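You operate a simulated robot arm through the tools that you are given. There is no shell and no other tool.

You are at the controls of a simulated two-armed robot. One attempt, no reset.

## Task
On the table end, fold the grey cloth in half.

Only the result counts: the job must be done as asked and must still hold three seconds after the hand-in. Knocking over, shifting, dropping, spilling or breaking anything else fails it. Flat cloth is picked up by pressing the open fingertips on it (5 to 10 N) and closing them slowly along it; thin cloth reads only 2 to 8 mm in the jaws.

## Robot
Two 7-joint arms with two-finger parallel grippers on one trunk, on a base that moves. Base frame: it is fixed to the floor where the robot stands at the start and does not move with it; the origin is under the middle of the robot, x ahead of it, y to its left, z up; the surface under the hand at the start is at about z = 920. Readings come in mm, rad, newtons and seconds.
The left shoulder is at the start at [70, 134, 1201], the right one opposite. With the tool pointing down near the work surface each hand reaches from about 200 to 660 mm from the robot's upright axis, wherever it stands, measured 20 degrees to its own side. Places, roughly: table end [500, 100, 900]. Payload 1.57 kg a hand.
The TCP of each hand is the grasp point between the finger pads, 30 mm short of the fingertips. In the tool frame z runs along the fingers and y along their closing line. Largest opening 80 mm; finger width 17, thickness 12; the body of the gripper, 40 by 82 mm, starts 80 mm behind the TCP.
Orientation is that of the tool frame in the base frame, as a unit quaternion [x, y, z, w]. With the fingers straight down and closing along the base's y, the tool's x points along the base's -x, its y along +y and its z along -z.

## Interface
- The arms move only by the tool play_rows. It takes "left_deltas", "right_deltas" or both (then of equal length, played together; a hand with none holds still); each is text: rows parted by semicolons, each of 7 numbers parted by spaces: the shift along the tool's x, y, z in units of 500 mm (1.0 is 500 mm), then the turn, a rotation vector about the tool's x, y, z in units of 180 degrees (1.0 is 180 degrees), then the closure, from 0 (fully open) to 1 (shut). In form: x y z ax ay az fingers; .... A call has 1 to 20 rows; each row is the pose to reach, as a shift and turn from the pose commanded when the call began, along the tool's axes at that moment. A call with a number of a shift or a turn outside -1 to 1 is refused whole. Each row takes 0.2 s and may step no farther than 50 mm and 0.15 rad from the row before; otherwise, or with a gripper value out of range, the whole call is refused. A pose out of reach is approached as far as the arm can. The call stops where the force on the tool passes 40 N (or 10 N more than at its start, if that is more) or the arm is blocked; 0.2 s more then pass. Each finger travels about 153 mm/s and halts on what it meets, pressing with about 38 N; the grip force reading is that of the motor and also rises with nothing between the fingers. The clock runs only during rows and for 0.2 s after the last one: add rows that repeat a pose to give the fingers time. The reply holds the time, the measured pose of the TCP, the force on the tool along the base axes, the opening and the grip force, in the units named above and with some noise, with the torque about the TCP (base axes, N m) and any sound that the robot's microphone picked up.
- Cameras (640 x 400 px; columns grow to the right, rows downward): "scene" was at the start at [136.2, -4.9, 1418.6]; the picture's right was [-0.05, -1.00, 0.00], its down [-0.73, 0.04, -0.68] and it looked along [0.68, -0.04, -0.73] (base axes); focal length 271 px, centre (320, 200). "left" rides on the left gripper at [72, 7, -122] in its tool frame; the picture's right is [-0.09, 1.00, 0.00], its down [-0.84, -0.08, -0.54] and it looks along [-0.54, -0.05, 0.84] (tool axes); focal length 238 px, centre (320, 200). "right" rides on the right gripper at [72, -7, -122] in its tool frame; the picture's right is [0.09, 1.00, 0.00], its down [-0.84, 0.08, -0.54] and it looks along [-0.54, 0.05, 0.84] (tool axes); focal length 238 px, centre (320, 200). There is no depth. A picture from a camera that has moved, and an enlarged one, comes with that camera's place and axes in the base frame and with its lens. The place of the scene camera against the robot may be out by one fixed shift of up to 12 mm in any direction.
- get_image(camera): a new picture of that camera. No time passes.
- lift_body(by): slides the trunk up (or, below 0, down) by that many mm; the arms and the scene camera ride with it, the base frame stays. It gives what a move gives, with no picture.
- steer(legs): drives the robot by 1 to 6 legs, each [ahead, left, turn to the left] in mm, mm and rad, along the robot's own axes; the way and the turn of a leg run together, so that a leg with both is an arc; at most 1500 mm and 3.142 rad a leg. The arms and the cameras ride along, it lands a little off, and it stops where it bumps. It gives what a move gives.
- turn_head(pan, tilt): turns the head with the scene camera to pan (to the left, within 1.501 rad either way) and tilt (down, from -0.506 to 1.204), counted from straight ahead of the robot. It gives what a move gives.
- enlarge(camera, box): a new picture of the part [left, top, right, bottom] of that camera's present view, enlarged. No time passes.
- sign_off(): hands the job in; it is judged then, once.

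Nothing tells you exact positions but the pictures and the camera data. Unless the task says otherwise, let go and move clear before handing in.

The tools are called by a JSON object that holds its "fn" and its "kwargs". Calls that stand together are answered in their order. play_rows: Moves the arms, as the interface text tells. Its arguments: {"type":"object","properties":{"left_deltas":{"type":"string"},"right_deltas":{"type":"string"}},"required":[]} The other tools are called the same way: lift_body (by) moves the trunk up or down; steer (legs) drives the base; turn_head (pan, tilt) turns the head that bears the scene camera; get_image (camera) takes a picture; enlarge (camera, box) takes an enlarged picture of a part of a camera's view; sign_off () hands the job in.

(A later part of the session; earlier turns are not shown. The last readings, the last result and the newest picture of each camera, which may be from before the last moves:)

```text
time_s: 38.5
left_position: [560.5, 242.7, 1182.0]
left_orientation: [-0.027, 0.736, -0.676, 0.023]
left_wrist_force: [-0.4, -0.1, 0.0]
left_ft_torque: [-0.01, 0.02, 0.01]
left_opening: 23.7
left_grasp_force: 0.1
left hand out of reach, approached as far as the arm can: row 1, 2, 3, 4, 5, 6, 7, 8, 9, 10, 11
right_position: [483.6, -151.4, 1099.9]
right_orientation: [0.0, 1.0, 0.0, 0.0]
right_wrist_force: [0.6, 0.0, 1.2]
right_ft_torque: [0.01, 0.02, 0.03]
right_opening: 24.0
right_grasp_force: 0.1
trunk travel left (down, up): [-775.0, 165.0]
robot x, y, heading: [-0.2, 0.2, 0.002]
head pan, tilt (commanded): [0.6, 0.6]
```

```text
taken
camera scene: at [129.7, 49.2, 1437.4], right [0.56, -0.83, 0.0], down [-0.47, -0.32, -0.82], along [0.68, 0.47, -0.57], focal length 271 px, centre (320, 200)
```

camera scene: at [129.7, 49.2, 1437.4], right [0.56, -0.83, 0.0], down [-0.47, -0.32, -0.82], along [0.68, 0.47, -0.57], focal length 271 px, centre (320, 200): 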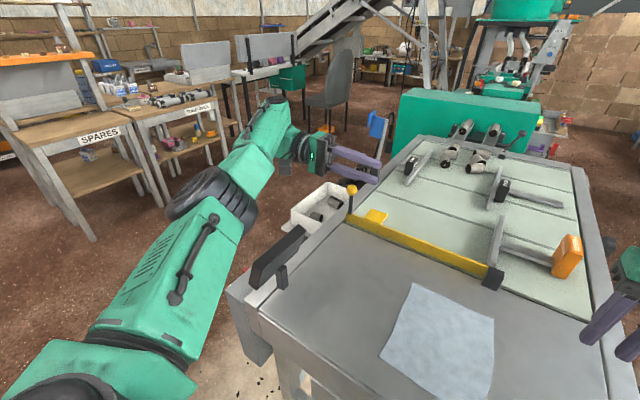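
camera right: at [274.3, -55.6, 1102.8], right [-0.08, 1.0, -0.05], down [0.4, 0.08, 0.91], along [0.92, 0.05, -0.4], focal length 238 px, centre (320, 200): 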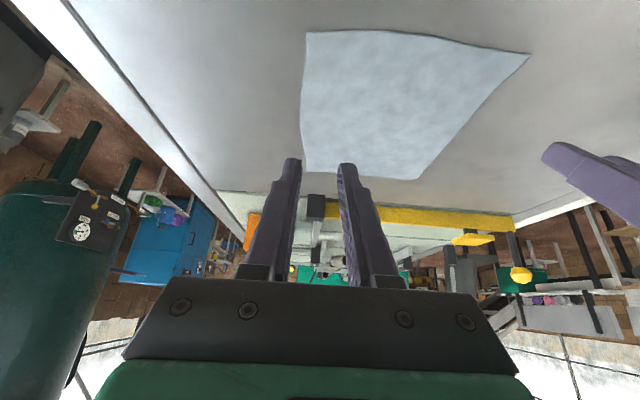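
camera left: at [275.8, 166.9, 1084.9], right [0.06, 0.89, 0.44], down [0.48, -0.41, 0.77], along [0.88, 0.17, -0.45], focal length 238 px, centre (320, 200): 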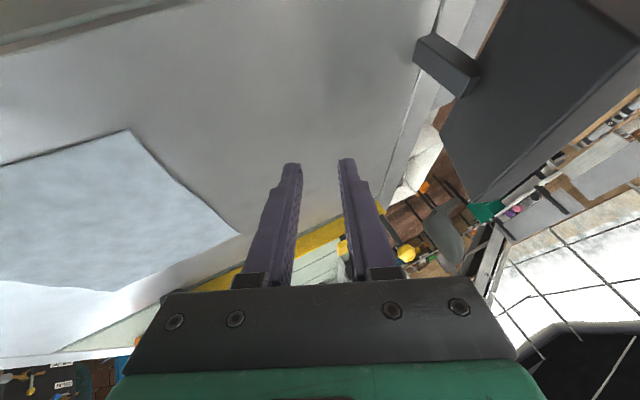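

The arm is pinned at a joint limit and didn't move. From this elbow-out state I'll stand the hand upright while bringing it inward on a different path than before.

{"fn": "play_rows", "kwargs": {"left_deltas": "-0.0059 0.0059 -0.0176 -0.0294 0 0 0.7; -0.0118 0.0118 -0.0353 -0.0588 0 0 0.7; -0.0176 0.0176 -0.0529 -0.0882 0 0 0.7; -0.0235 0.0235 -0.0706 -0.1176 0 0 0.7; -0.0294 0.0294 -0.0882 -0.147 0 0 0.7; -0.0353 0.0353 -0.1059 -0.1764 0 0 0.7; -0.0412 0.0412 -0.1235 -0.2058 0 0 0.7; -0.0471 0.0471 -0.1412 -0.2352 0 0 0.7; -0.0529 0.0529 -0.1588 -0.2646 0 0 0.7; -0.0588 0.0588 -0.1765 -0.294 0 0 0.7; -0.0647 0.0647 -0.1941 -0.3234 0 0 0.7; -0.0706 0.0706 -0.2118 -0.3528 0 0 0.7; -0.0765 0.0765 -0.2294 -0.3822 0 0 0.7; -0.0824 0.0824 -0.2471 -0.4116 0 0 0.7; -0.0882 0.0882 -0.2647 -0.441 0 0 0.7; -0.0941 0.0941 -0.2824 -0.4704 0 0 0.7; -0.1 0.1 -0.3 -0.5 0 0 0.7; -0.1 0.1 -0.3 -0.5 0 0 0.7"}}

{"fn": "get_image", "kwargs": {"camera": "scene"}}

```text
time_s: 42.3
left_position: [571.8, 386.3, 1131.1]
left_orientation: [-0.035, 0.998, 0.042, -0.004]
left_wrist_force: [0.1, -1.1, 0.5]
left_ft_torque: [0.02, -0.02, 0.01]
left_opening: 24.0
left_grasp_force: 0.0
left hand out of reach, approached as far as the arm can: row 1, 2, 3, 4, 5, 6, 7, 8, 9, 10, 11, 12, 13, 14, 15, 16, 17, 18
right_position: [482.4, -150.9, 1099.6]
right_orientation: [0.0, 1.0, 0.0, 0.0]
right_wrist_force: [-0.4, 0.3, 0.3]
right_ft_torque: [0.0, 0.01, 0.02]
right_opening: 24.1
right_grasp_force: 0.0
trunk travel left (down, up): [-775.0, 165.0]
robot x, y, heading: [-1.1, -4.1, -0.003]
head pan, tilt (commanded): [0.6, 0.6]
```

```text
taken
camera scene: at [129.4, 49.0, 1437.4], right [0.56, -0.83, 0.0], down [-0.47, -0.32, -0.83], along [0.68, 0.47, -0.56], focal length 271 px, centre (320, 200)
```

scene: 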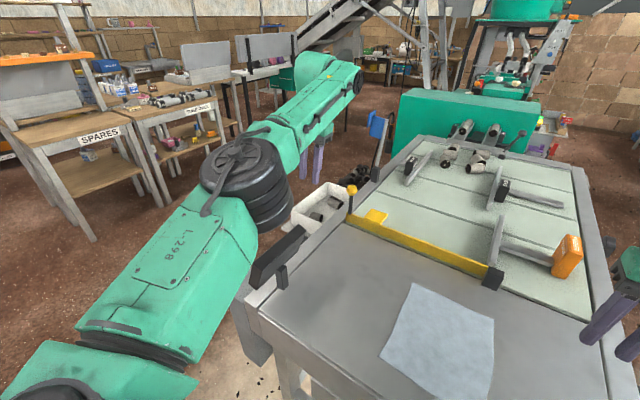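

The left hand is upright again at about (572, 386), with the elbow now slightly to the outside. I'll move the command close to where the hand really is so the arm settles there.

{"fn": "play_rows", "kwargs": {"left_deltas": "-0.028 0.06 0.004 0 0 0 0.7; -0.056 0.12 0.008 0 0 0 0.7; -0.084 0.18 0.012 0 0 0 0.7; -0.112 0.24 0.016 0 0 0 0.7; -0.14 0.3 0.02 0 0 0 0.7; -0.14 0.3 0.02 0 0 0 0.7"}}

{"fn": "get_image", "kwargs": {"camera": "scene"}}

```text
time_s: 43.7
left_position: [532.4, 473.8, 1128.8]
left_orientation: [-0.034, 0.998, 0.043, -0.003]
left_wrist_force: [0.9, 0.3, -0.3]
left_ft_torque: [0.01, 0.0, 0.01]
left_opening: 23.8
left_grasp_force: 0.0
left hand out of reach, approached as far as the arm can: row 1, 2, 3, 4, 5, 6
right_position: [480.5, -151.3, 1099.5]
right_orientation: [0.0, 1.0, -0.001, 0.001]
right_wrist_force: [-0.1, 0.0, 0.5]
right_ft_torque: [0.01, 0.02, 0.03]
right_opening: 24.0
right_grasp_force: 0.2
trunk travel left (down, up): [-775.0, 165.0]
robot x, y, heading: [0.3, -0.1, -0.004]
head pan, tilt (commanded): [0.6, 0.6]
```

```text
taken
camera scene: at [129.8, 48.6, 1437.4], right [0.56, -0.83, 0.0], down [-0.47, -0.32, -0.83], along [0.68, 0.47, -0.56], focal length 271 px, centre (320, 200)
```

scene: 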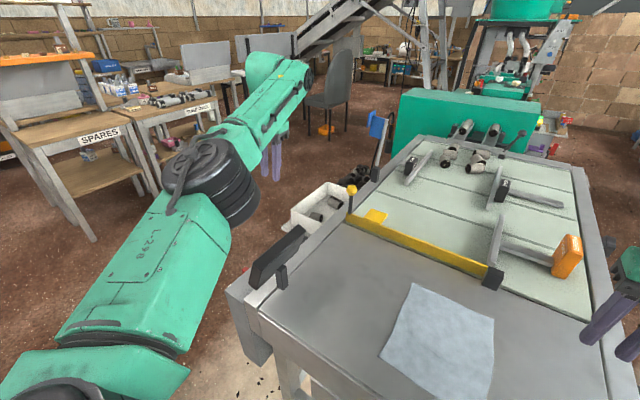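

The left elbow can't bend any further in the direction needed from here. With the arm nearly straight, I can swing the elbow round by turning the hand once about the arm's own axis, in free space to the left. First I'll stretch it outward, and check that the space around it is clear.

{"fn": "play_rows", "kwargs": {"left_deltas": "-0.004 0.064 -0.004 0 0 0 0.7; -0.008 0.128 -0.008 0 0 0 0.7; -0.012 0.192 -0.012 0 0 0 0.7; -0.016 0.256 -0.016 0 0 0 0.7; -0.02 0.32 -0.02 0 0 0 0.7; -0.02 0.32 -0.02 0 0 0 0.7"}}

{"fn": "turn_head", "kwargs": {"pan": 0.9, "tilt": 0.35}}

{"fn": "get_image", "kwargs": {"camera": "scene"}}

```text
time_s: 45.1
left_position: [469.4, 563.3, 1126.1]
left_orientation: [-0.035, 0.998, 0.044, -0.002]
left_wrist_force: [0.3, -0.9, -0.6]
left_ft_torque: [-0.01, -0.03, 0.01]
left_opening: 24.1
left_grasp_force: 0.1
left hand out of reach, approached as far as the arm can: row 1, 2, 3, 4, 5, 6
right_position: [481.7, -152.5, 1099.2]
right_orientation: [0.0, 1.0, 0.0, 0.0]
right_wrist_force: [0.7, -0.5, 0.2]
right_ft_torque: [0.02, -0.01, 0.02]
right_opening: 24.0
right_grasp_force: 0.1
trunk travel left (down, up): [-775.0, 165.0]
robot x, y, heading: [0.4, -1.0, -0.001]
head pan, tilt (commanded): [0.6, 0.6]
```

```text
time_s: 45.9
left_position: [469.7, 564.2, 1125.9]
left_orientation: [-0.037, 0.998, 0.042, -0.003]
left_wrist_force: [0.5, -0.8, -0.3]
left_ft_torque: [-0.04, 0.02, -0.02]
left_opening: 23.9
left_grasp_force: 0.1
right_position: [481.0, -150.1, 1099.4]
right_orientation: [0.0, 1.0, -0.001, 0.001]
right_wrist_force: [-0.3, 0.5, 0.4]
right_ft_torque: [-0.02, 0.02, -0.01]
right_opening: 24.2
right_grasp_force: 0.0
trunk travel left (down, up): [-775.0, 165.0]
robot x, y, heading: [-1.2, 1.5, -0.001]
head pan, tilt (commanded): [0.901, 0.351]
```

```text
taken
camera scene: at [114.4, 72.6, 1460.1], right [0.78, -0.62, 0.0], down [-0.21, -0.27, -0.94], along [0.58, 0.74, -0.34], focal length 271 px, centre (320, 200)
```

scene: 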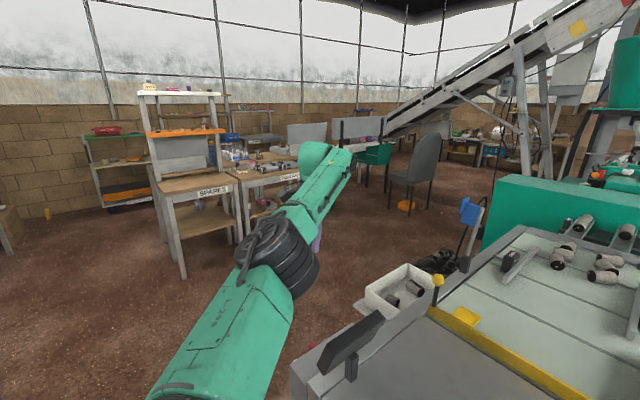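

The space on the left is free of obstacles at this height. I'll bring the command right next to the hand's real pose so the arm stops straining.

{"fn": "play_rows", "kwargs": {"left_deltas": "0.034 0.02 0.006 0 0 0 0.7; 0.068 0.04 0.012 0 0 0 0.7; 0.102 0.06 0.018 0 0 0 0.7; 0.136 0.08 0.024 0 0 0 0.7; 0.17 0.1 0.03 0 0 0 0.7; 0.17 0.1 0.03 0 0 0 0.7; 0.17 0.1 0.03 0 0 0 0.7; 0.17 0.1 0.03 0 0 0 0.7"}}

```text
time_s: 47.7
left_position: [450.5, 575.5, 1125.4]
left_orientation: [-0.035, 0.998, 0.043, -0.002]
left_wrist_force: [-0.3, -0.1, 0.0]
left_ft_torque: [-0.02, -0.01, 0.02]
left_opening: 23.9
left_grasp_force: 0.1
left hand out of reach, approached as far as the arm can: row 2, 3, 4, 5, 6, 7, 8
right_position: [482.7, -150.6, 1100.5]
right_orientation: [-0.001, 1.0, 0.001, 0.001]
right_wrist_force: [0.5, 0.6, -0.1]
right_ft_torque: [-0.02, -0.02, -0.01]
right_opening: 24.1
right_grasp_force: 0.0
trunk travel left (down, up): [-775.0, 165.0]
robot x, y, heading: [0.3, 1.7, 0.002]
head pan, tilt (commanded): [0.901, 0.351]
```

The arm is still pinned a little off its command. I'll start the slow turn of the hand about the arm's axis, fingers swinging outward and up, clear of the table.

{"fn": "play_rows", "kwargs": {"left_deltas": "0.0311 0.0554 -0.0036 -0.0263 0.0276 -0.012 0.7; 0.063 0.1085 -0.0143 -0.0526 0.0552 -0.0239 0.7; 0.0951 0.1586 -0.032 -0.0789 0.0828 -0.0359 0.7; 0.1266 0.2055 -0.0563 -0.1052 0.1104 -0.0478 0.7; 0.1698 0.2333 -0.087 -0.1315 0.138 -0.0598 0.7; 0.2111 0.2569 -0.1234 -0.1578 0.1656 -0.0718 0.7; 0.2497 0.2756 -0.1652 -0.1841 0.1932 -0.0837 0.7; 0.2852 0.2894 -0.2114 -0.2104 0.2208 -0.0957 0.7; 0.3169 0.2978 -0.2615 -0.2367 0.2484 -0.1076 0.7; 0.3443 0.3009 -0.3148 -0.263 0.276 -0.1196 0.7; 0.3443 0.3009 -0.3148 -0.263 0.276 -0.1196 0.7"}}

{"fn": "get_image", "kwargs": {"camera": "scene"}}

```text
time_s: 50.1
left_position: [267.4, 666.7, 1286.9]
left_orientation: [-0.219, 0.784, 0.409, -0.412]
left_wrist_force: [0.4, 1.2, 0.5]
left_ft_torque: [0.0, -0.02, 0.04]
left_opening: 24.2
left_grasp_force: 0.0
left hand out of reach, approached as far as the arm can: row 1, 2, 3, 4, 5, 6, 7, 8, 9, 10, 11
right_position: [482.1, -150.1, 1100.5]
right_orientation: [0.0, 1.0, -0.001, 0.001]
right_wrist_force: [-0.1, 0.8, -0.1]
right_ft_torque: [0.02, 0.02, 0.0]
right_opening: 24.2
right_grasp_force: 0.1
trunk travel left (down, up): [-775.0, 165.0]
robot x, y, heading: [3.9, -1.1, 0.001]
head pan, tilt (commanded): [0.901, 0.351]
```

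```text
taken
camera scene: at [114.2, 72.7, 1460.2], right [0.78, -0.62, 0.0], down [-0.21, -0.27, -0.94], along [0.58, 0.74, -0.34], focal length 271 px, centre (320, 200)
```

scene: 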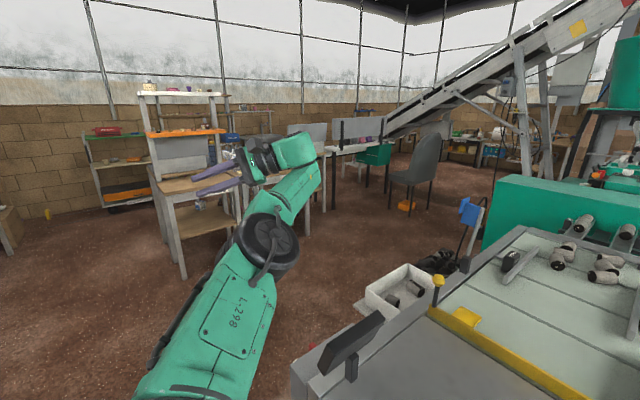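

The turn works: the elbow joint is rotating with it, and nothing is near. I'll continue the turn, fingers going up and over.

{"fn": "play_rows", "kwargs": {"left_deltas": "0.0441 0.0404 -0.0036 -0.0263 0.0276 -0.012 0.7; 0.089 0.0785 -0.0143 -0.0526 0.0552 -0.0239 0.7; 0.1341 0.1136 -0.032 -0.0789 0.0828 -0.0359 0.7; 0.1786 0.1455 -0.0563 -0.1052 0.1104 -0.0478 0.7; 0.2218 0.1733 -0.087 -0.1315 0.138 -0.0598 0.7; 0.2631 0.1969 -0.1234 -0.1578 0.1656 -0.0718 0.7; 0.3017 0.2156 -0.1652 -0.1841 0.1932 -0.0837 0.7; 0.3372 0.2294 -0.2114 -0.2104 0.2208 -0.0957 0.7; 0.3689 0.2378 -0.2615 -0.2367 0.2484 -0.1076 0.7; 0.3963 0.2409 -0.3148 -0.263 0.276 -0.1196 0.7; 0.419 0.2386 -0.3701 -0.2893 0.3036 -0.1316 0.7; 0.4366 0.2308 -0.4269 -0.3156 0.3312 -0.1435 0.7; 0.449 0.2178 -0.4841 -0.3419 0.3588 -0.1555 0.7; 0.4558 0.1998 -0.5409 -0.3682 0.3864 -0.1674 0.7; 0.4569 0.1769 -0.5962 -0.3945 0.414 -0.1794 0.7; 0.4523 0.1496 -0.6495 -0.4208 0.4416 -0.1914 0.7; 0.4422 0.1184 -0.6996 -0.4471 0.4692 -0.2033 0.7; 0.4267 0.0836 -0.7458 -0.4734 0.4968 -0.2153 0.7; 0.4059 0.0459 -0.7876 -0.4997 0.5244 -0.2272 0.7; 0.3804 0.0059 -0.824 -0.526 0.552 -0.2392 0.7"}}

{"fn": "get_image", "kwargs": {"camera": "scene"}}

```text
time_s: 54.3
left_position: [492.6, 343.0, 1502.9]
left_orientation: [0.299, 0.346, -0.589, 0.666]
left_wrist_force: [-0.2, -0.2, 0.2]
left_ft_torque: [0.0, -0.02, -0.01]
left_opening: 24.0
left_grasp_force: 0.1
left hand out of reach, approached as far as the arm can: row 2, 3, 4, 5, 6, 7, 8, 9, 10, 11, 12, 13, 14, 15, 16, 17, 18, 19, 20
right_position: [482.7, -151.5, 1100.2]
right_orientation: [0.001, 1.0, 0.0, 0.0]
right_wrist_force: [0.6, -0.1, 0.1]
right_ft_torque: [0.04, 0.04, -0.02]
right_opening: 24.0
right_grasp_force: 0.0
trunk travel left (down, up): [-775.0, 165.0]
robot x, y, heading: [3.3, -3.7, -0.0]
head pan, tilt (commanded): [0.901, 0.351]
```

```text
taken
camera scene: at [115.2, 72.5, 1460.1], right [0.78, -0.62, 0.0], down [-0.21, -0.27, -0.94], along [0.58, 0.74, -0.34], focal length 271 px, centre (320, 200)
```

scene: 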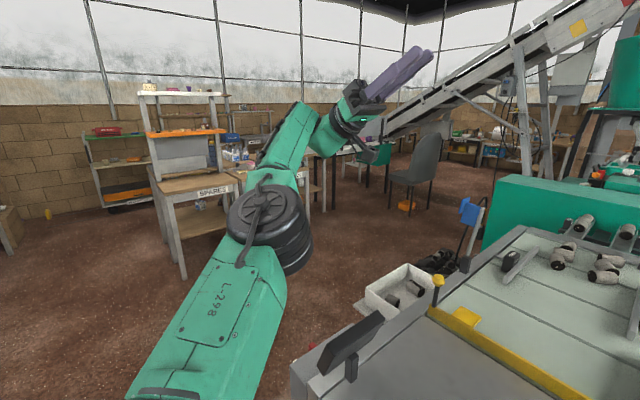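

The hand has turned about 216° and the elbow is holding. I'll finish the last 144° so the fingers point down again, then see how the elbow wants to bend.

{"fn": "play_rows", "kwargs": {"left_deltas": "0.0441 0.0404 -0.0036 -0.0263 0.0276 -0.012 0.7; 0.089 0.0785 -0.0143 -0.0526 0.0552 -0.0239 0.7; 0.1341 0.1136 -0.032 -0.0789 0.0828 -0.0359 0.7; 0.1786 0.1455 -0.0563 -0.1052 0.1104 -0.0478 0.7; 0.2218 0.1733 -0.087 -0.1315 0.138 -0.0598 0.7; 0.2631 0.1969 -0.1234 -0.1578 0.1656 -0.0718 0.7; 0.3017 0.2156 -0.1652 -0.1841 0.1932 -0.0837 0.7; 0.3372 0.2294 -0.2114 -0.2104 0.2208 -0.0957 0.7; 0.3689 0.2378 -0.2615 -0.2367 0.2484 -0.1076 0.7; 0.3963 0.2409 -0.3148 -0.263 0.276 -0.1196 0.7; 0.419 0.2386 -0.3701 -0.2893 0.3036 -0.1316 0.7; 0.4366 0.2308 -0.4269 -0.3156 0.3312 -0.1435 0.7; 0.449 0.2178 -0.4841 -0.3419 0.3588 -0.1555 0.7; 0.4558 0.1998 -0.5409 -0.3682 0.3864 -0.1674 0.7; 0.4569 0.1769 -0.5962 -0.3945 0.414 -0.1794 0.7; 0.4523 0.1496 -0.6495 -0.4208 0.4416 -0.1914 0.7; 0.4422 0.1184 -0.6996 -0.4471 0.4692 -0.2033 0.7; 0.4267 0.0836 -0.7458 -0.4734 0.4968 -0.2153 0.7; 0.4059 0.0459 -0.7876 -0.4997 0.5244 -0.2272 0.7; 0.3804 0.0059 -0.824 -0.526 0.552 -0.2392 0.7"}}

{"fn": "get_image", "kwargs": {"camera": "scene"}}

```text
time_s: 58.5
left_position: [309.3, 642.5, 760.3]
left_orientation: [-0.023, 0.992, -0.007, 0.12]
left_wrist_force: [0.8, 0.1, 0.9]
left_ft_torque: [0.04, -0.02, -0.04]
left_opening: 24.1
left_grasp_force: 0.2
left hand out of reach, approached as far as the arm can: row 10, 11, 12, 13, 14, 15, 16, 17, 18, 19, 20
right_position: [481.8, -150.6, 1099.6]
right_orientation: [0.001, 1.0, -0.001, 0.001]
right_wrist_force: [0.4, 1.5, 0.8]
right_ft_torque: [-0.01, 0.03, 0.0]
right_opening: 24.3
right_grasp_force: 0.0
trunk travel left (down, up): [-775.0, 165.0]
robot x, y, heading: [-1.1, -3.9, -0.001]
head pan, tilt (commanded): [0.901, 0.351]
```

```text
taken
camera scene: at [114.7, 72.4, 1460.2], right [0.78, -0.62, 0.0], down [-0.21, -0.27, -0.94], along [0.58, 0.74, -0.34], focal length 271 px, centre (320, 200)
```

scene: 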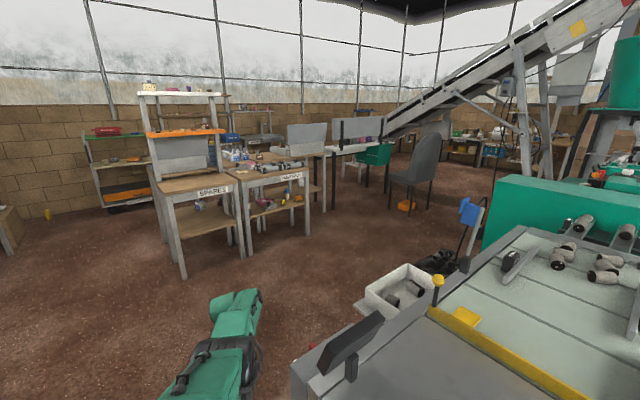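

The hand ended up low at z 760, on the left outside the table. I need to see the arm before moving it again.

{"fn": "turn_head", "kwargs": {"pan": 0.9, "tilt": 0.9}}

{"fn": "get_image", "kwargs": {"camera": "scene"}}

{"fn": "get_image", "kwargs": {"camera": "left"}}

```text
time_s: 59.4
left_position: [309.1, 640.5, 762.0]
left_orientation: [-0.023, 0.992, -0.008, 0.121]
left_wrist_force: [0.1, 0.7, 0.0]
left_ft_torque: [-0.01, 0.01, 0.02]
left_opening: 24.1
left_grasp_force: 0.1
right_position: [482.6, -150.3, 1100.3]
right_orientation: [0.0, 1.0, 0.001, 0.001]
right_wrist_force: [0.8, 0.0, -0.1]
right_ft_torque: [-0.04, -0.03, -0.01]
right_opening: 24.0
right_grasp_force: 0.1
trunk travel left (down, up): [-775.0, 165.0]
robot x, y, heading: [-5.8, -2.2, 0.001]
head pan, tilt (commanded): [0.901, 0.901]
```

```text
taken
camera scene: at [103.4, 58.3, 1412.7], right [0.78, -0.62, 0.0], down [-0.49, -0.61, -0.62], along [0.39, 0.49, -0.78], focal length 271 px, centre (320, 200)
```

scene: 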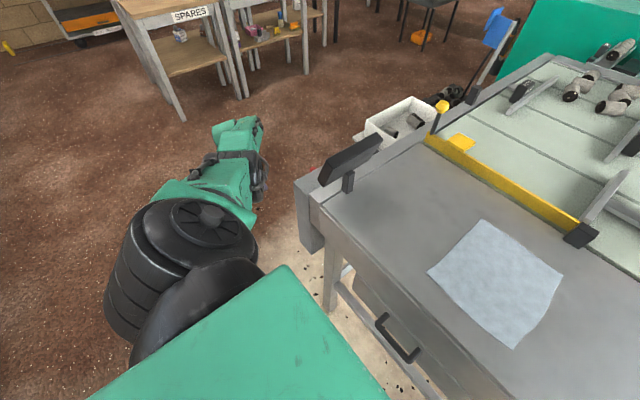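

```text
taken
camera left: at [211.3, 645.4, 862.0], right [0.04, 1.0, 0.0], down [0.68, -0.03, 0.73], along [0.73, -0.03, -0.68], focal length 238 px, centre (320, 200)
```

left: 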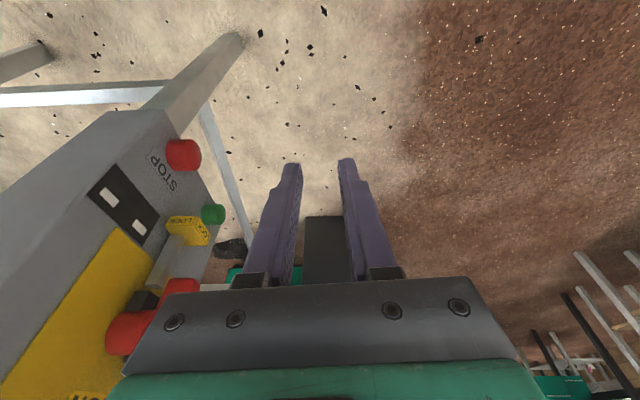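

The left hand hangs low outside the table, near a control box with a STOP button, so I must keep away from it. I'll ask for a pose straight above the hand, on the free side.

{"fn": "play_rows", "kwargs": {"left_deltas": "0.057 0.01 0.045 0 0 0 0.7; 0.114 0.02 0.09 0 0 0 0.7; 0.171 0.03 0.135 0 0 0 0.7; 0.228 0.04 0.18 0 0 0 0.7; 0.285 0.05 0.225 0 0 0 0.7; 0.342 0.06 0.27 0 0 0 0.7; 0.342 0.06 0.27 0 0 0 0.7; 0.342 0.06 0.27 0 0 0 0.7"}}

{"fn": "get_image", "kwargs": {"camera": "scene"}}

```text
time_s: 61.2
left_position: [152.3, 608.0, 651.1]
left_orientation: [-0.022, 0.992, -0.009, 0.121]
left_wrist_force: [-0.4, 0.1, -0.5]
left_ft_torque: [0.0, 0.01, -0.02]
left_opening: 24.2
left_grasp_force: 0.1
left hand out of reach, approached as far as the arm can: row 1, 2, 3, 4, 5, 6, 7, 8
right_position: [482.3, -150.9, 1100.0]
right_orientation: [0.0, 1.0, 0.001, 0.001]
right_wrist_force: [0.0, -0.1, -0.2]
right_ft_torque: [0.05, -0.02, 0.0]
right_opening: 24.1
right_grasp_force: 0.1
trunk travel left (down, up): [-775.0, 165.0]
robot x, y, heading: [0.8, -2.9, 0.0]
head pan, tilt (commanded): [0.901, 0.901]
```

```text
taken
camera scene: at [103.5, 58.5, 1412.6], right [0.78, -0.62, 0.0], down [-0.49, -0.61, -0.62], along [0.39, 0.49, -0.78], focal length 271 px, centre (320, 200)
```

scene: 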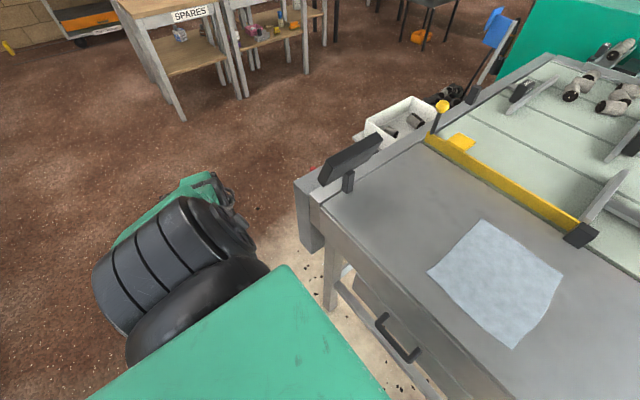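

The arm is straightened against its elbow limit and swings like a rigid rod. I'll command a point just beyond its reach, out to the front left, so the elbow can come off the limit while the hand rises on the free side.

{"fn": "play_rows", "kwargs": {"left_deltas": "-0.05 0.013 -0.003 0 0 0 0.7; -0.1 0.027 -0.007 0 0 0 0.7; -0.15 0.04 -0.01 0 0 0 0.7; -0.2 0.053 -0.013 0 0 0 0.7; -0.25 0.067 -0.017 0 0 0 0.7; -0.3 0.08 -0.02 0 0 0 0.7; -0.3 0.08 -0.02 0 0 0 0.7; -0.3 0.08 -0.02 0 0 0 0.7; -0.3 0.08 -0.02 0 0 0 0.7; -0.3 0.08 -0.02 0 0 0 0.7"}}

{"fn": "get_image", "kwargs": {"camera": "scene"}}

```text
time_s: 63.4
left_position: [299.5, 620.5, 717.1]
left_orientation: [-0.024, 0.992, -0.009, 0.121]
left_wrist_force: [0.1, -0.1, -0.2]
left_ft_torque: [0.0, 0.01, -0.05]
left_opening: 24.1
left_grasp_force: 0.2
left hand out of reach, approached as far as the arm can: row 1, 2, 3, 4, 5, 6, 7, 8, 9, 10
right_position: [481.7, -150.7, 1099.4]
right_orientation: [0.0, 1.0, -0.001, 0.001]
right_wrist_force: [-0.6, 0.5, 0.1]
right_ft_torque: [-0.04, -0.01, 0.01]
right_opening: 23.8
right_grasp_force: 0.1
trunk travel left (down, up): [-775.0, 165.0]
robot x, y, heading: [-5.1, -0.3, 0.001]
head pan, tilt (commanded): [0.901, 0.901]
```

```text
taken
camera scene: at [103.2, 58.6, 1412.6], right [0.78, -0.62, 0.0], down [-0.49, -0.61, -0.62], along [0.39, 0.49, -0.78], focal length 271 px, centre (320, 200)
```

scene: 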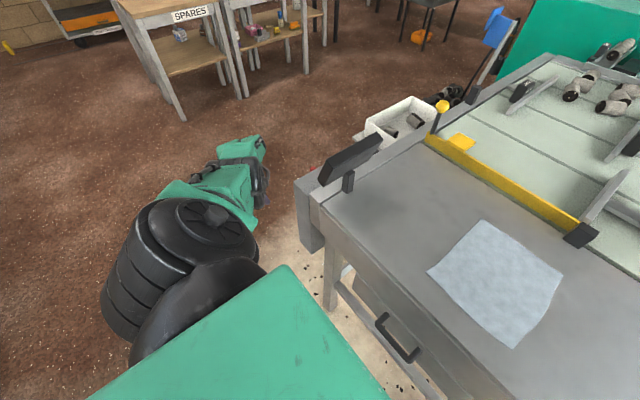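

The offset isn't closing, so I'd rather sort the arm out in open space away from the table. I'll look to both sides to see whether there's room to back up.

{"fn": "turn_head", "kwargs": {"pan": 1.5, "tilt": 0.5}}

{"fn": "get_image", "kwargs": {"camera": "scene"}}

{"fn": "turn_head", "kwargs": {"pan": -1.5, "tilt": 0.5}}

{"fn": "get_image", "kwargs": {"camera": "scene"}}

```text
time_s: 64.4
left_position: [299.4, 619.9, 715.7]
left_orientation: [-0.024, 0.992, -0.008, 0.122]
left_wrist_force: [-0.4, -0.3, 0.2]
left_ft_torque: [0.0, 0.0, 0.0]
left_opening: 23.8
left_grasp_force: 0.0
right_position: [481.9, -150.2, 1101.1]
right_orientation: [0.001, 1.0, -0.001, 0.001]
right_wrist_force: [-0.2, 0.4, 0.8]
right_ft_torque: [0.01, 0.01, 0.0]
right_opening: 23.9
right_grasp_force: 0.0
trunk travel left (down, up): [-775.0, 165.0]
robot x, y, heading: [-0.0, -1.0, -0.005]
head pan, tilt (commanded): [1.499, 0.499]
```

```text
taken
camera scene: at [63.3, 90.0, 1446.4], right [1.0, -0.07, 0.0], down [-0.03, -0.48, -0.88], along [0.06, 0.88, -0.48], focal length 271 px, centre (320, 200)
```

scene: 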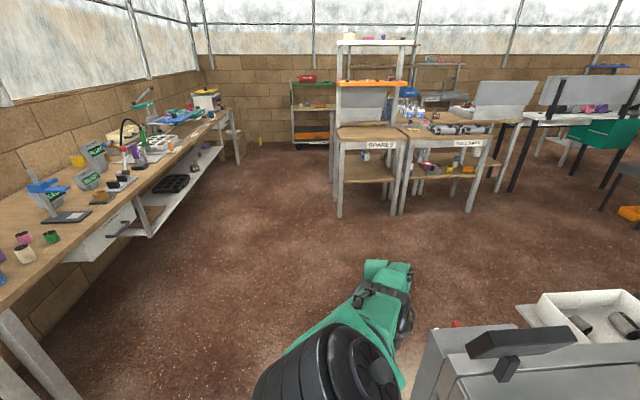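

```text
time_s: 67.0
left_position: [298.5, 621.4, 716.5]
left_orientation: [-0.024, 0.992, -0.008, 0.121]
left_wrist_force: [-1.1, -0.5, 0.6]
left_ft_torque: [0.03, -0.03, 0.03]
left_opening: 24.2
left_grasp_force: 0.1
right_position: [481.2, -150.6, 1098.9]
right_orientation: [0.001, 1.0, 0.0, 0.001]
right_wrist_force: [-0.6, 0.4, -0.2]
right_ft_torque: [0.0, 0.02, 0.04]
right_opening: 24.2
right_grasp_force: 0.1
trunk travel left (down, up): [-775.0, 165.0]
robot x, y, heading: [1.8, 0.6, 0.0]
head pan, tilt (commanded): [-1.499, 0.499]
```

```text
taken
camera scene: at [63.2, -91.4, 1446.5], right [-1.0, -0.07, 0.0], down [-0.03, 0.48, -0.88], along [0.06, -0.88, -0.48], focal length 271 px, centre (320, 200)
```

scene: 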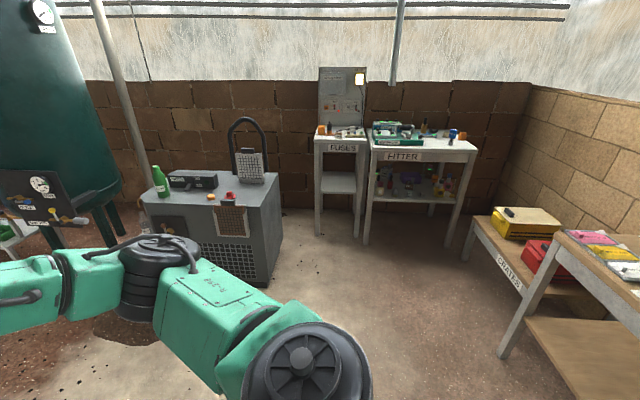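

There's open floor to the left and a bench about 0.77 m behind the robot's centre. I'll back up 250 mm so the left arm can be sorted out away from the table and control box.

{"fn": "steer", "kwargs": {"legs": [[-250, 0, 0]]}}

{"fn": "turn_head", "kwargs": {"pan": 0.9, "tilt": 0.75}}

{"fn": "get_image", "kwargs": {"camera": "scene"}}

```text
time_s: 68.9
left_position: [46.7, 620.7, 716.9]
left_orientation: [-0.025, 0.992, -0.008, 0.12]
left_wrist_force: [-1.1, 0.8, -0.3]
left_ft_torque: [0.02, -0.03, 0.01]
left_opening: 23.9
left_grasp_force: 0.0
right_position: [232.3, -149.4, 1098.9]
right_orientation: [-0.001, 1.0, 0.0, -0.001]
right_wrist_force: [-0.1, -0.3, -0.5]
right_ft_torque: [0.02, 0.04, -0.02]
right_opening: 23.8
right_grasp_force: 0.1
trunk travel left (down, up): [-775.0, 165.0]
robot x, y, heading: [-251.1, -0.4, 0.006]
head pan, tilt (commanded): [-1.499, 0.499]
```

```text
time_s: 71.1
left_position: [46.8, 622.3, 716.3]
left_orientation: [-0.026, 0.992, -0.008, 0.121]
left_wrist_force: [-0.2, 1.3, 0.6]
left_ft_torque: [-0.02, 0.03, -0.04]
left_opening: 24.0
left_grasp_force: 0.1
right_position: [231.5, -150.9, 1099.8]
right_orientation: [-0.001, 1.0, 0.0, 0.001]
right_wrist_force: [-0.2, -0.9, 0.2]
right_ft_torque: [0.01, 0.03, 0.02]
right_opening: 23.9
right_grasp_force: 0.1
trunk travel left (down, up): [-775.0, 165.0]
robot x, y, heading: [-249.9, -0.1, 0.002]
head pan, tilt (commanded): [0.901, 0.75]
```

```text
taken
camera scene: at [-142.8, 64.2, 1424.5], right [0.79, -0.62, 0.0], down [-0.42, -0.54, -0.73], along [0.45, 0.57, -0.68], focal length 271 px, centre (320, 200)
```

scene: 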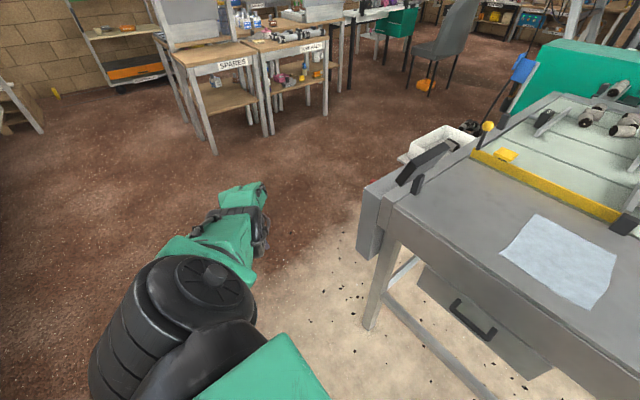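

The robot now stands 250 mm back with clear floor around the left arm. I'll run a short hold to see where the left arm is being commanded.

{"fn": "play_rows", "kwargs": {"left_deltas": "0 0 0 0 0 0 0.7; 0 0 0 0 0 0 0.7; 0 0 -0.02 0 0 0 0.7; 0 0 -0.04 0 0 0 0.7; 0 0 -0.06 0 0 0 0.7"}}

```text
time_s: 72.3
left_position: [46.0, 622.5, 716.0]
left_orientation: [-0.026, 0.992, -0.008, 0.121]
left_wrist_force: [0.2, 0.3, 0.8]
left_ft_torque: [0.0, 0.02, 0.0]
left_opening: 24.1
left_grasp_force: 0.0
left hand out of reach, approached as far as the arm can: row 3, 4, 5
right_position: [231.3, -149.7, 1100.1]
right_orientation: [-0.002, 1.0, 0.0, 0.0]
right_wrist_force: [1.4, 0.7, -0.2]
right_ft_torque: [0.0, 0.0, 0.0]
right_opening: 24.1
right_grasp_force: 0.1
trunk travel left (down, up): [-775.0, 165.0]
robot x, y, heading: [-251.8, 0.6, 0.002]
head pan, tilt (commanded): [0.901, 0.75]
```

Driving cleared the old command, so the arm is no longer straining, but it can't rise in this posture. I'll swing the fingers forward about the wrist, undoing the last part of the turn, in the free space.

{"fn": "play_rows", "kwargs": {"left_deltas": "-0.0627 0 -0.004 0 -0.04 0 0.7; -0.1244 0 -0.0157 0 -0.08 0 0.7; -0.1841 0 -0.0351 0 -0.12 0 0.7; -0.2409 0 -0.0619 0 -0.16 0 0.7; -0.2939 0 -0.0955 0 -0.2 0 0.7; -0.3423 0 -0.1355 0 -0.24 0 0.7; -0.3853 0 -0.1813 0 -0.28 0 0.7; -0.4222 0 -0.2321 0 -0.32 0 0.7; -0.4524 0 -0.2871 0 -0.36 0 0.7; -0.4756 0 -0.3455 0 -0.4 0 0.7; -0.4912 0 -0.4063 0 -0.44 0 0.7; -0.499 0 -0.4686 0 -0.48 0 0.7; -0.499 0 -0.4686 0 -0.48 0 0.7"}}

{"fn": "get_image", "kwargs": {"camera": "scene"}}

```text
time_s: 75.1
left_position: [232.2, 638.2, 1007.2]
left_orientation: [-0.024, 0.64, 0.011, 0.768]
left_wrist_force: [-0.5, 0.0, 0.2]
left_ft_torque: [0.0, 0.03, 0.0]
left_opening: 24.0
left_grasp_force: 0.0
left hand out of reach, approached as far as the arm can: row 5
right_position: [231.4, -150.2, 1099.8]
right_orientation: [-0.002, 1.0, -0.001, 0.001]
right_wrist_force: [0.3, 0.6, 0.1]
right_ft_torque: [-0.01, -0.01, 0.0]
right_opening: 23.9
right_grasp_force: 0.1
trunk travel left (down, up): [-775.0, 165.0]
robot x, y, heading: [-249.8, -2.4, 0.008]
head pan, tilt (commanded): [0.901, 0.75]
```

```text
taken
camera scene: at [-142.7, 64.3, 1424.5], right [0.79, -0.62, 0.0], down [-0.42, -0.54, -0.73], along [0.45, 0.57, -0.68], focal length 271 px, centre (320, 200)
```

scene: 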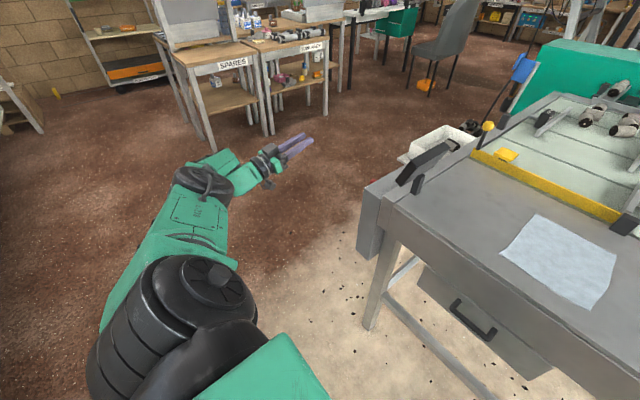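

The left arm is tracking again: elbow up, fingers pointing forward. Next I'll lower the hand beside the robot, still clear of the table, so the elbow swings to the outside.

{"fn": "play_rows", "kwargs": {"left_deltas": "0.0433 -0.0414 -0.0324 0 0 0 0.7; 0.0866 -0.0828 -0.0648 0 0 0 0.7; 0.1298 -0.1242 -0.0971 0 0 0 0.7; 0.1731 -0.1656 -0.1295 0 0 0 0.7; 0.2164 -0.207 -0.1619 0 0 0 0.7; 0.2597 -0.2484 -0.1943 0 0 0 0.7; 0.303 -0.2898 -0.2267 0 0 0 0.7; 0.3462 -0.3312 -0.259 0 0 0 0.7; 0.3895 -0.3726 -0.2914 0 0 0 0.7; 0.4328 -0.414 -0.3238 0 0 0 0.7; 0.4328 -0.414 -0.3238 0 0 0 0.7"}}

{"fn": "get_image", "kwargs": {"camera": "scene"}}

```text
time_s: 77.5
left_position: [120.1, 419.6, 768.1]
left_orientation: [-0.024, 0.64, 0.011, 0.768]
left_wrist_force: [-0.1, -0.6, 0.1]
left_ft_torque: [0.0, 0.0, -0.02]
left_opening: 24.0
left_grasp_force: 0.0
right_position: [231.2, -149.0, 1100.2]
right_orientation: [-0.002, 1.0, 0.0, 0.001]
right_wrist_force: [-0.3, 0.2, 0.3]
right_ft_torque: [0.02, -0.01, -0.01]
right_opening: 23.9
right_grasp_force: 0.1
trunk travel left (down, up): [-775.0, 165.0]
robot x, y, heading: [-252.0, 0.5, -0.001]
head pan, tilt (commanded): [0.901, 0.75]
```

```text
taken
camera scene: at [-142.9, 64.4, 1424.5], right [0.79, -0.62, 0.0], down [-0.42, -0.54, -0.73], along [0.45, 0.57, -0.68], focal length 271 px, centre (320, 200)
```

scene: 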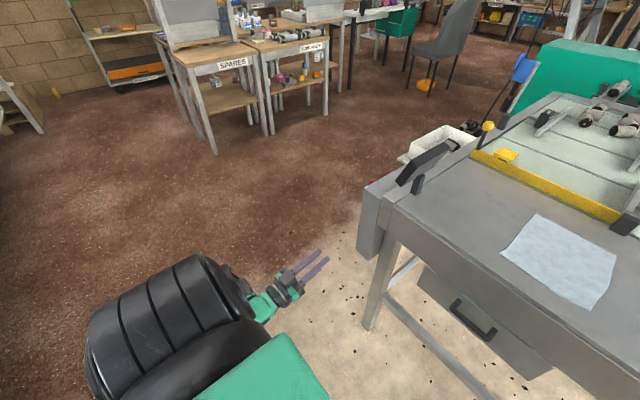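

It's tracking well. Now I'll swing the hand forward and up in front of the robot, still short of the table end.

{"fn": "play_rows", "kwargs": {"left_deltas": "-0.049 -0.0346 0.0321 0 0 0 0.7; -0.0979 -0.0691 0.0642 0 0 0 0.7; -0.1469 -0.1037 0.0964 0 0 0 0.7; -0.1958 -0.1382 0.1285 0 0 0 0.7; -0.2448 -0.1728 0.1606 0 0 0 0.7; -0.2937 -0.2073 0.1927 0 0 0 0.7; -0.3427 -0.2419 0.2248 0 0 0 0.7; -0.3916 -0.2764 0.2569 0 0 0 0.7; -0.4406 -0.311 0.2891 0 0 0 0.7; -0.4895 -0.3455 0.3212 0 0 0 0.7; -0.5385 -0.3801 0.3533 0 0 0 0.7; -0.5874 -0.4146 0.3854 0 0 0 0.7; -0.5874 -0.4146 0.3854 0 0 0 0.7"}}

{"fn": "get_image", "kwargs": {"camera": "scene"}}

```text
time_s: 80.3
left_position: [264.0, 247.5, 1098.7]
left_orientation: [-0.021, 0.642, 0.006, 0.767]
left_wrist_force: [0.1, 0.0, 0.1]
left_ft_torque: [-0.01, 0.0, -0.02]
left_opening: 24.0
left_grasp_force: 0.1
left hand out of reach, approached as far as the arm can: row 11, 12, 13
right_position: [231.1, -150.2, 1100.5]
right_orientation: [-0.003, 1.0, 0.0, 0.001]
right_wrist_force: [0.5, 0.0, -0.9]
right_ft_torque: [0.02, 0.0, 0.0]
right_opening: 24.2
right_grasp_force: 0.1
trunk travel left (down, up): [-775.0, 165.0]
robot x, y, heading: [-254.0, -2.9, 0.009]
head pan, tilt (commanded): [0.901, 0.75]
```

```text
taken
camera scene: at [-143.1, 64.1, 1424.5], right [0.79, -0.62, 0.0], down [-0.42, -0.54, -0.73], along [0.45, 0.57, -0.68], focal length 271 px, centre (320, 200)
```

scene: 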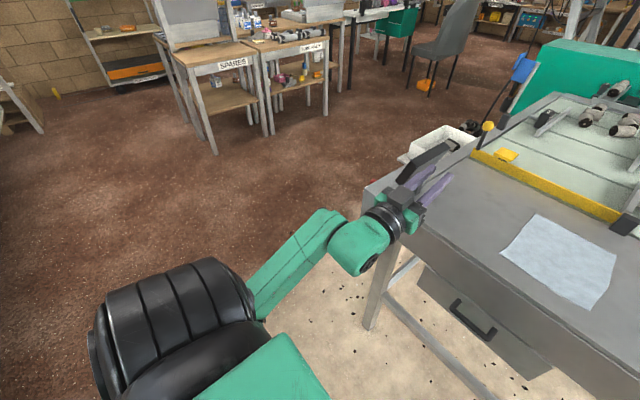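

The elbow is now outside and low, like the other arm's. I'll pitch the hand down to vertical while raising it slightly, still in front of the table end.

{"fn": "play_rows", "kwargs": {"left_deltas": "-0.0087 0.0033 -0.0072 0.0005 0.0372 0.0012 0.7; -0.0174 0.0066 -0.0144 0.0011 0.0743 0.0023 0.7; -0.0262 0.01 -0.0216 0.0016 0.1115 0.0035 0.7; -0.0349 0.0133 -0.0288 0.0021 0.1486 0.0046 0.7; -0.0436 0.0166 -0.036 0.0027 0.1858 0.0058 0.7; -0.0523 0.0199 -0.0432 0.0032 0.223 0.007 0.7; -0.061 0.0232 -0.0504 0.0037 0.2601 0.0081 0.7; -0.0698 0.0266 -0.0576 0.0043 0.2973 0.0093 0.7; -0.0785 0.0299 -0.0648 0.0048 0.3344 0.0104 0.7; -0.0872 0.0332 -0.072 0.0053 0.3716 0.0116 0.7; -0.0959 0.0365 -0.0792 0.0059 0.4088 0.0128 0.7; -0.1046 0.0398 -0.0864 0.0064 0.4459 0.0139 0.7; -0.1134 0.0432 -0.0936 0.0069 0.4831 0.0151 0.7; -0.1221 0.0465 -0.1008 0.0075 0.5202 0.0162 0.7; -0.1308 0.0498 -0.108 0.008 0.5574 0.0174 0.7; -0.1308 0.0498 -0.108 0.008 0.5574 0.0174 0.7"}}

{"fn": "turn_head", "kwargs": {"pan": 0.3, "tilt": 0.824}}

{"fn": "get_image", "kwargs": {"camera": "scene"}}

```text
time_s: 83.7
left_position: [195.6, 270.2, 1152.5]
left_orientation: [-0.001, 1.0, -0.001, -0.001]
left_wrist_force: [0.8, 0.1, -0.1]
left_ft_torque: [-0.01, -0.04, 0.0]
left_opening: 24.2
left_grasp_force: 0.1
right_position: [232.2, -149.7, 1100.5]
right_orientation: [-0.002, 1.0, 0.0, 0.001]
right_wrist_force: [-0.2, 0.2, 0.7]
right_ft_torque: [0.04, -0.03, 0.01]
right_opening: 24.0
right_grasp_force: 0.0
trunk travel left (down, up): [-775.0, 165.0]
robot x, y, heading: [-248.3, -2.0, -0.001]
head pan, tilt (commanded): [0.901, 0.75]
```

```text
time_s: 84.7
left_position: [196.1, 270.0, 1153.2]
left_orientation: [0.0, 1.0, 0.0, -0.002]
left_wrist_force: [-0.5, 0.2, -0.4]
left_ft_torque: [-0.02, 0.02, 0.0]
left_opening: 24.2
left_grasp_force: 0.1
right_position: [232.0, -149.1, 1099.7]
right_orientation: [-0.001, 1.0, -0.001, 0.001]
right_wrist_force: [0.0, 0.1, 0.7]
right_ft_torque: [0.05, -0.03, 0.02]
right_opening: 23.9
right_grasp_force: 0.1
trunk travel left (down, up): [-775.0, 165.0]
robot x, y, heading: [-252.2, -2.4, 0.001]
head pan, tilt (commanded): [0.3, 0.824]
```

```text
taken
camera scene: at [-118.3, 22.8, 1418.6], right [0.3, -0.95, 0.0], down [-0.7, -0.22, -0.68], along [0.65, 0.2, -0.73], focal length 271 px, centre (320, 200)
```

scene: 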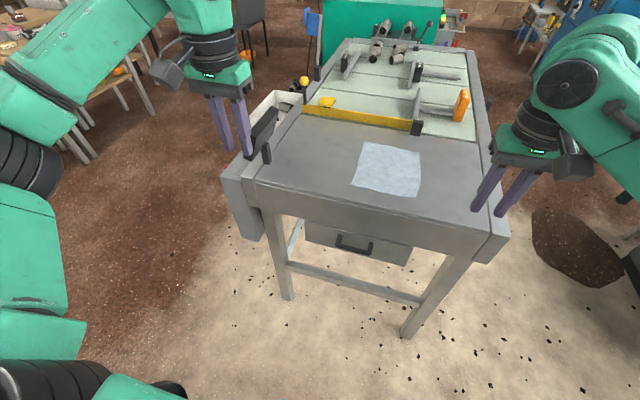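

The left arm is back in its proper elbow-out posture with the hand upright. I'd like to stand a little closer to the table for better hand spacing, so I'll check the gap between the base and the table end first.

{"fn": "turn_head", "kwargs": {"pan": 0.0, "tilt": 1.2}}

{"fn": "get_image", "kwargs": {"camera": "scene"}}

{"fn": "get_image", "kwargs": {"camera": "right"}}

{"fn": "get_image", "kwargs": {"camera": "left"}}

```text
time_s: 85.5
left_position: [198.2, 271.3, 1152.7]
left_orientation: [0.0, 1.0, -0.001, 0.0]
left_wrist_force: [-0.3, 0.9, -0.6]
left_ft_torque: [-0.01, 0.01, 0.02]
left_opening: 24.2
left_grasp_force: 0.0
right_position: [231.8, -149.4, 1099.3]
right_orientation: [-0.002, 1.0, 0.0, 0.001]
right_wrist_force: [0.2, 0.2, 0.3]
right_ft_torque: [0.01, -0.01, -0.03]
right_opening: 23.9
right_grasp_force: 0.0
trunk travel left (down, up): [-775.0, 165.0]
robot x, y, heading: [-249.8, -3.9, 0.002]
head pan, tilt (commanded): [0.0, 1.201]
```

```text
taken
camera scene: at [-138.2, -0.7, 1392.8], right [0.0, -1.0, 0.0], down [-0.93, 0.0, -0.36], along [0.36, 0.0, -0.93], focal length 271 px, centre (320, 200)
```

scene: 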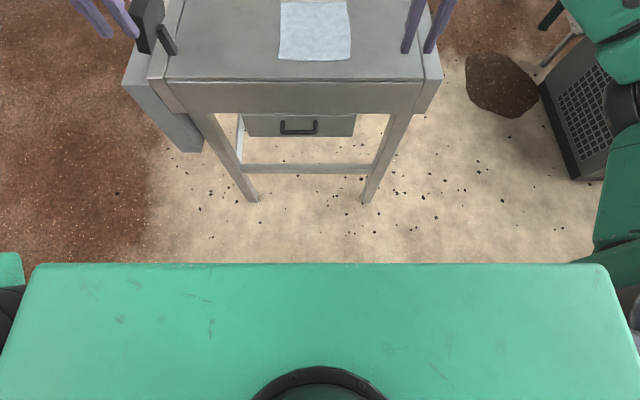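

```text
taken
camera right: at [159.8, -156.0, 1222.4], right [-0.09, 1.0, 0.0], down [0.84, 0.08, 0.54], along [0.54, 0.05, -0.84], focal length 238 px, centre (320, 200)
```

right: 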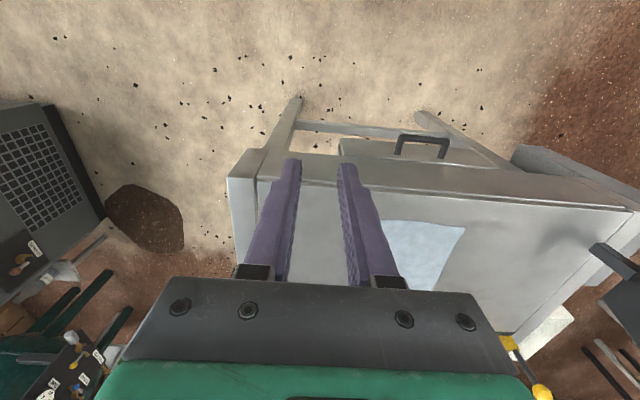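

```text
taken
camera left: at [125.1, 277.0, 1274.8], right [0.09, 1.0, 0.0], down [0.84, -0.08, 0.54], along [0.54, -0.05, -0.84], focal length 238 px, centre (320, 200)
```

left: 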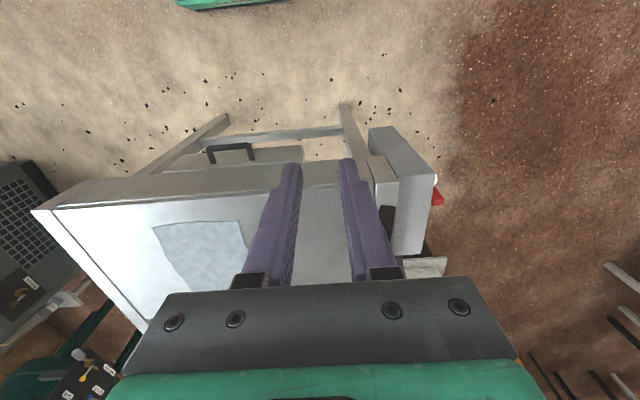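

The base has plenty of room to go in under the table end. I'll drive forward 295 mm, to about x = +45, with both hands high above the table.

{"fn": "steer", "kwargs": {"legs": [[295, 0, 0]]}}

{"fn": "turn_head", "kwargs": {"pan": 0.0, "tilt": 0.824}}

{"fn": "get_image", "kwargs": {"camera": "scene"}}

```text
time_s: 87.5
left_position: [481.1, 271.0, 1154.2]
left_orientation: [-0.001, 1.0, 0.0, 0.0]
left_wrist_force: [0.1, 1.0, 0.4]
left_ft_torque: [0.0, 0.01, 0.01]
left_opening: 24.0
left_grasp_force: 0.1
right_position: [516.7, -147.9, 1101.6]
right_orientation: [-0.003, 1.0, 0.0, 0.001]
right_wrist_force: [-0.4, -1.8, -0.9]
right_ft_torque: [0.03, -0.03, -0.04]
right_opening: 23.9
right_grasp_force: 0.1
trunk travel left (down, up): [-775.0, 165.0]
robot x, y, heading: [35.3, 4.5, 0.01]
head pan, tilt (commanded): [0.0, 1.201]
```

```text
time_s: 88.3
left_position: [483.9, 273.0, 1153.7]
left_orientation: [0.0, 1.0, 0.0, 0.0]
left_wrist_force: [-0.4, -0.4, -0.3]
left_ft_torque: [0.03, -0.01, -0.04]
left_opening: 24.0
left_grasp_force: 0.1
right_position: [519.2, -148.2, 1099.9]
right_orientation: [-0.003, 1.0, 0.0, 0.001]
right_wrist_force: [-0.1, 0.0, 0.1]
right_ft_torque: [0.0, 0.01, 0.0]
right_opening: 23.9
right_grasp_force: 0.1
trunk travel left (down, up): [-775.0, 165.0]
robot x, y, heading: [38.0, 0.3, 0.007]
head pan, tilt (commanded): [0.0, 0.824]
```

```text
taken
camera scene: at [172.6, 0.5, 1418.4], right [0.0, -1.0, 0.0], down [-0.73, 0.0, -0.68], along [0.68, 0.0, -0.73], focal length 271 px, centre (320, 200)
```

scene: 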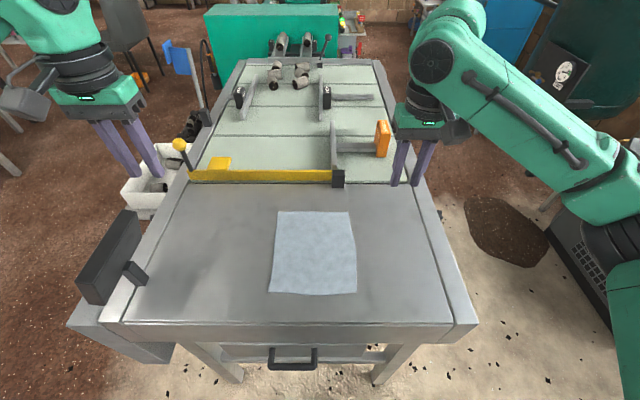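

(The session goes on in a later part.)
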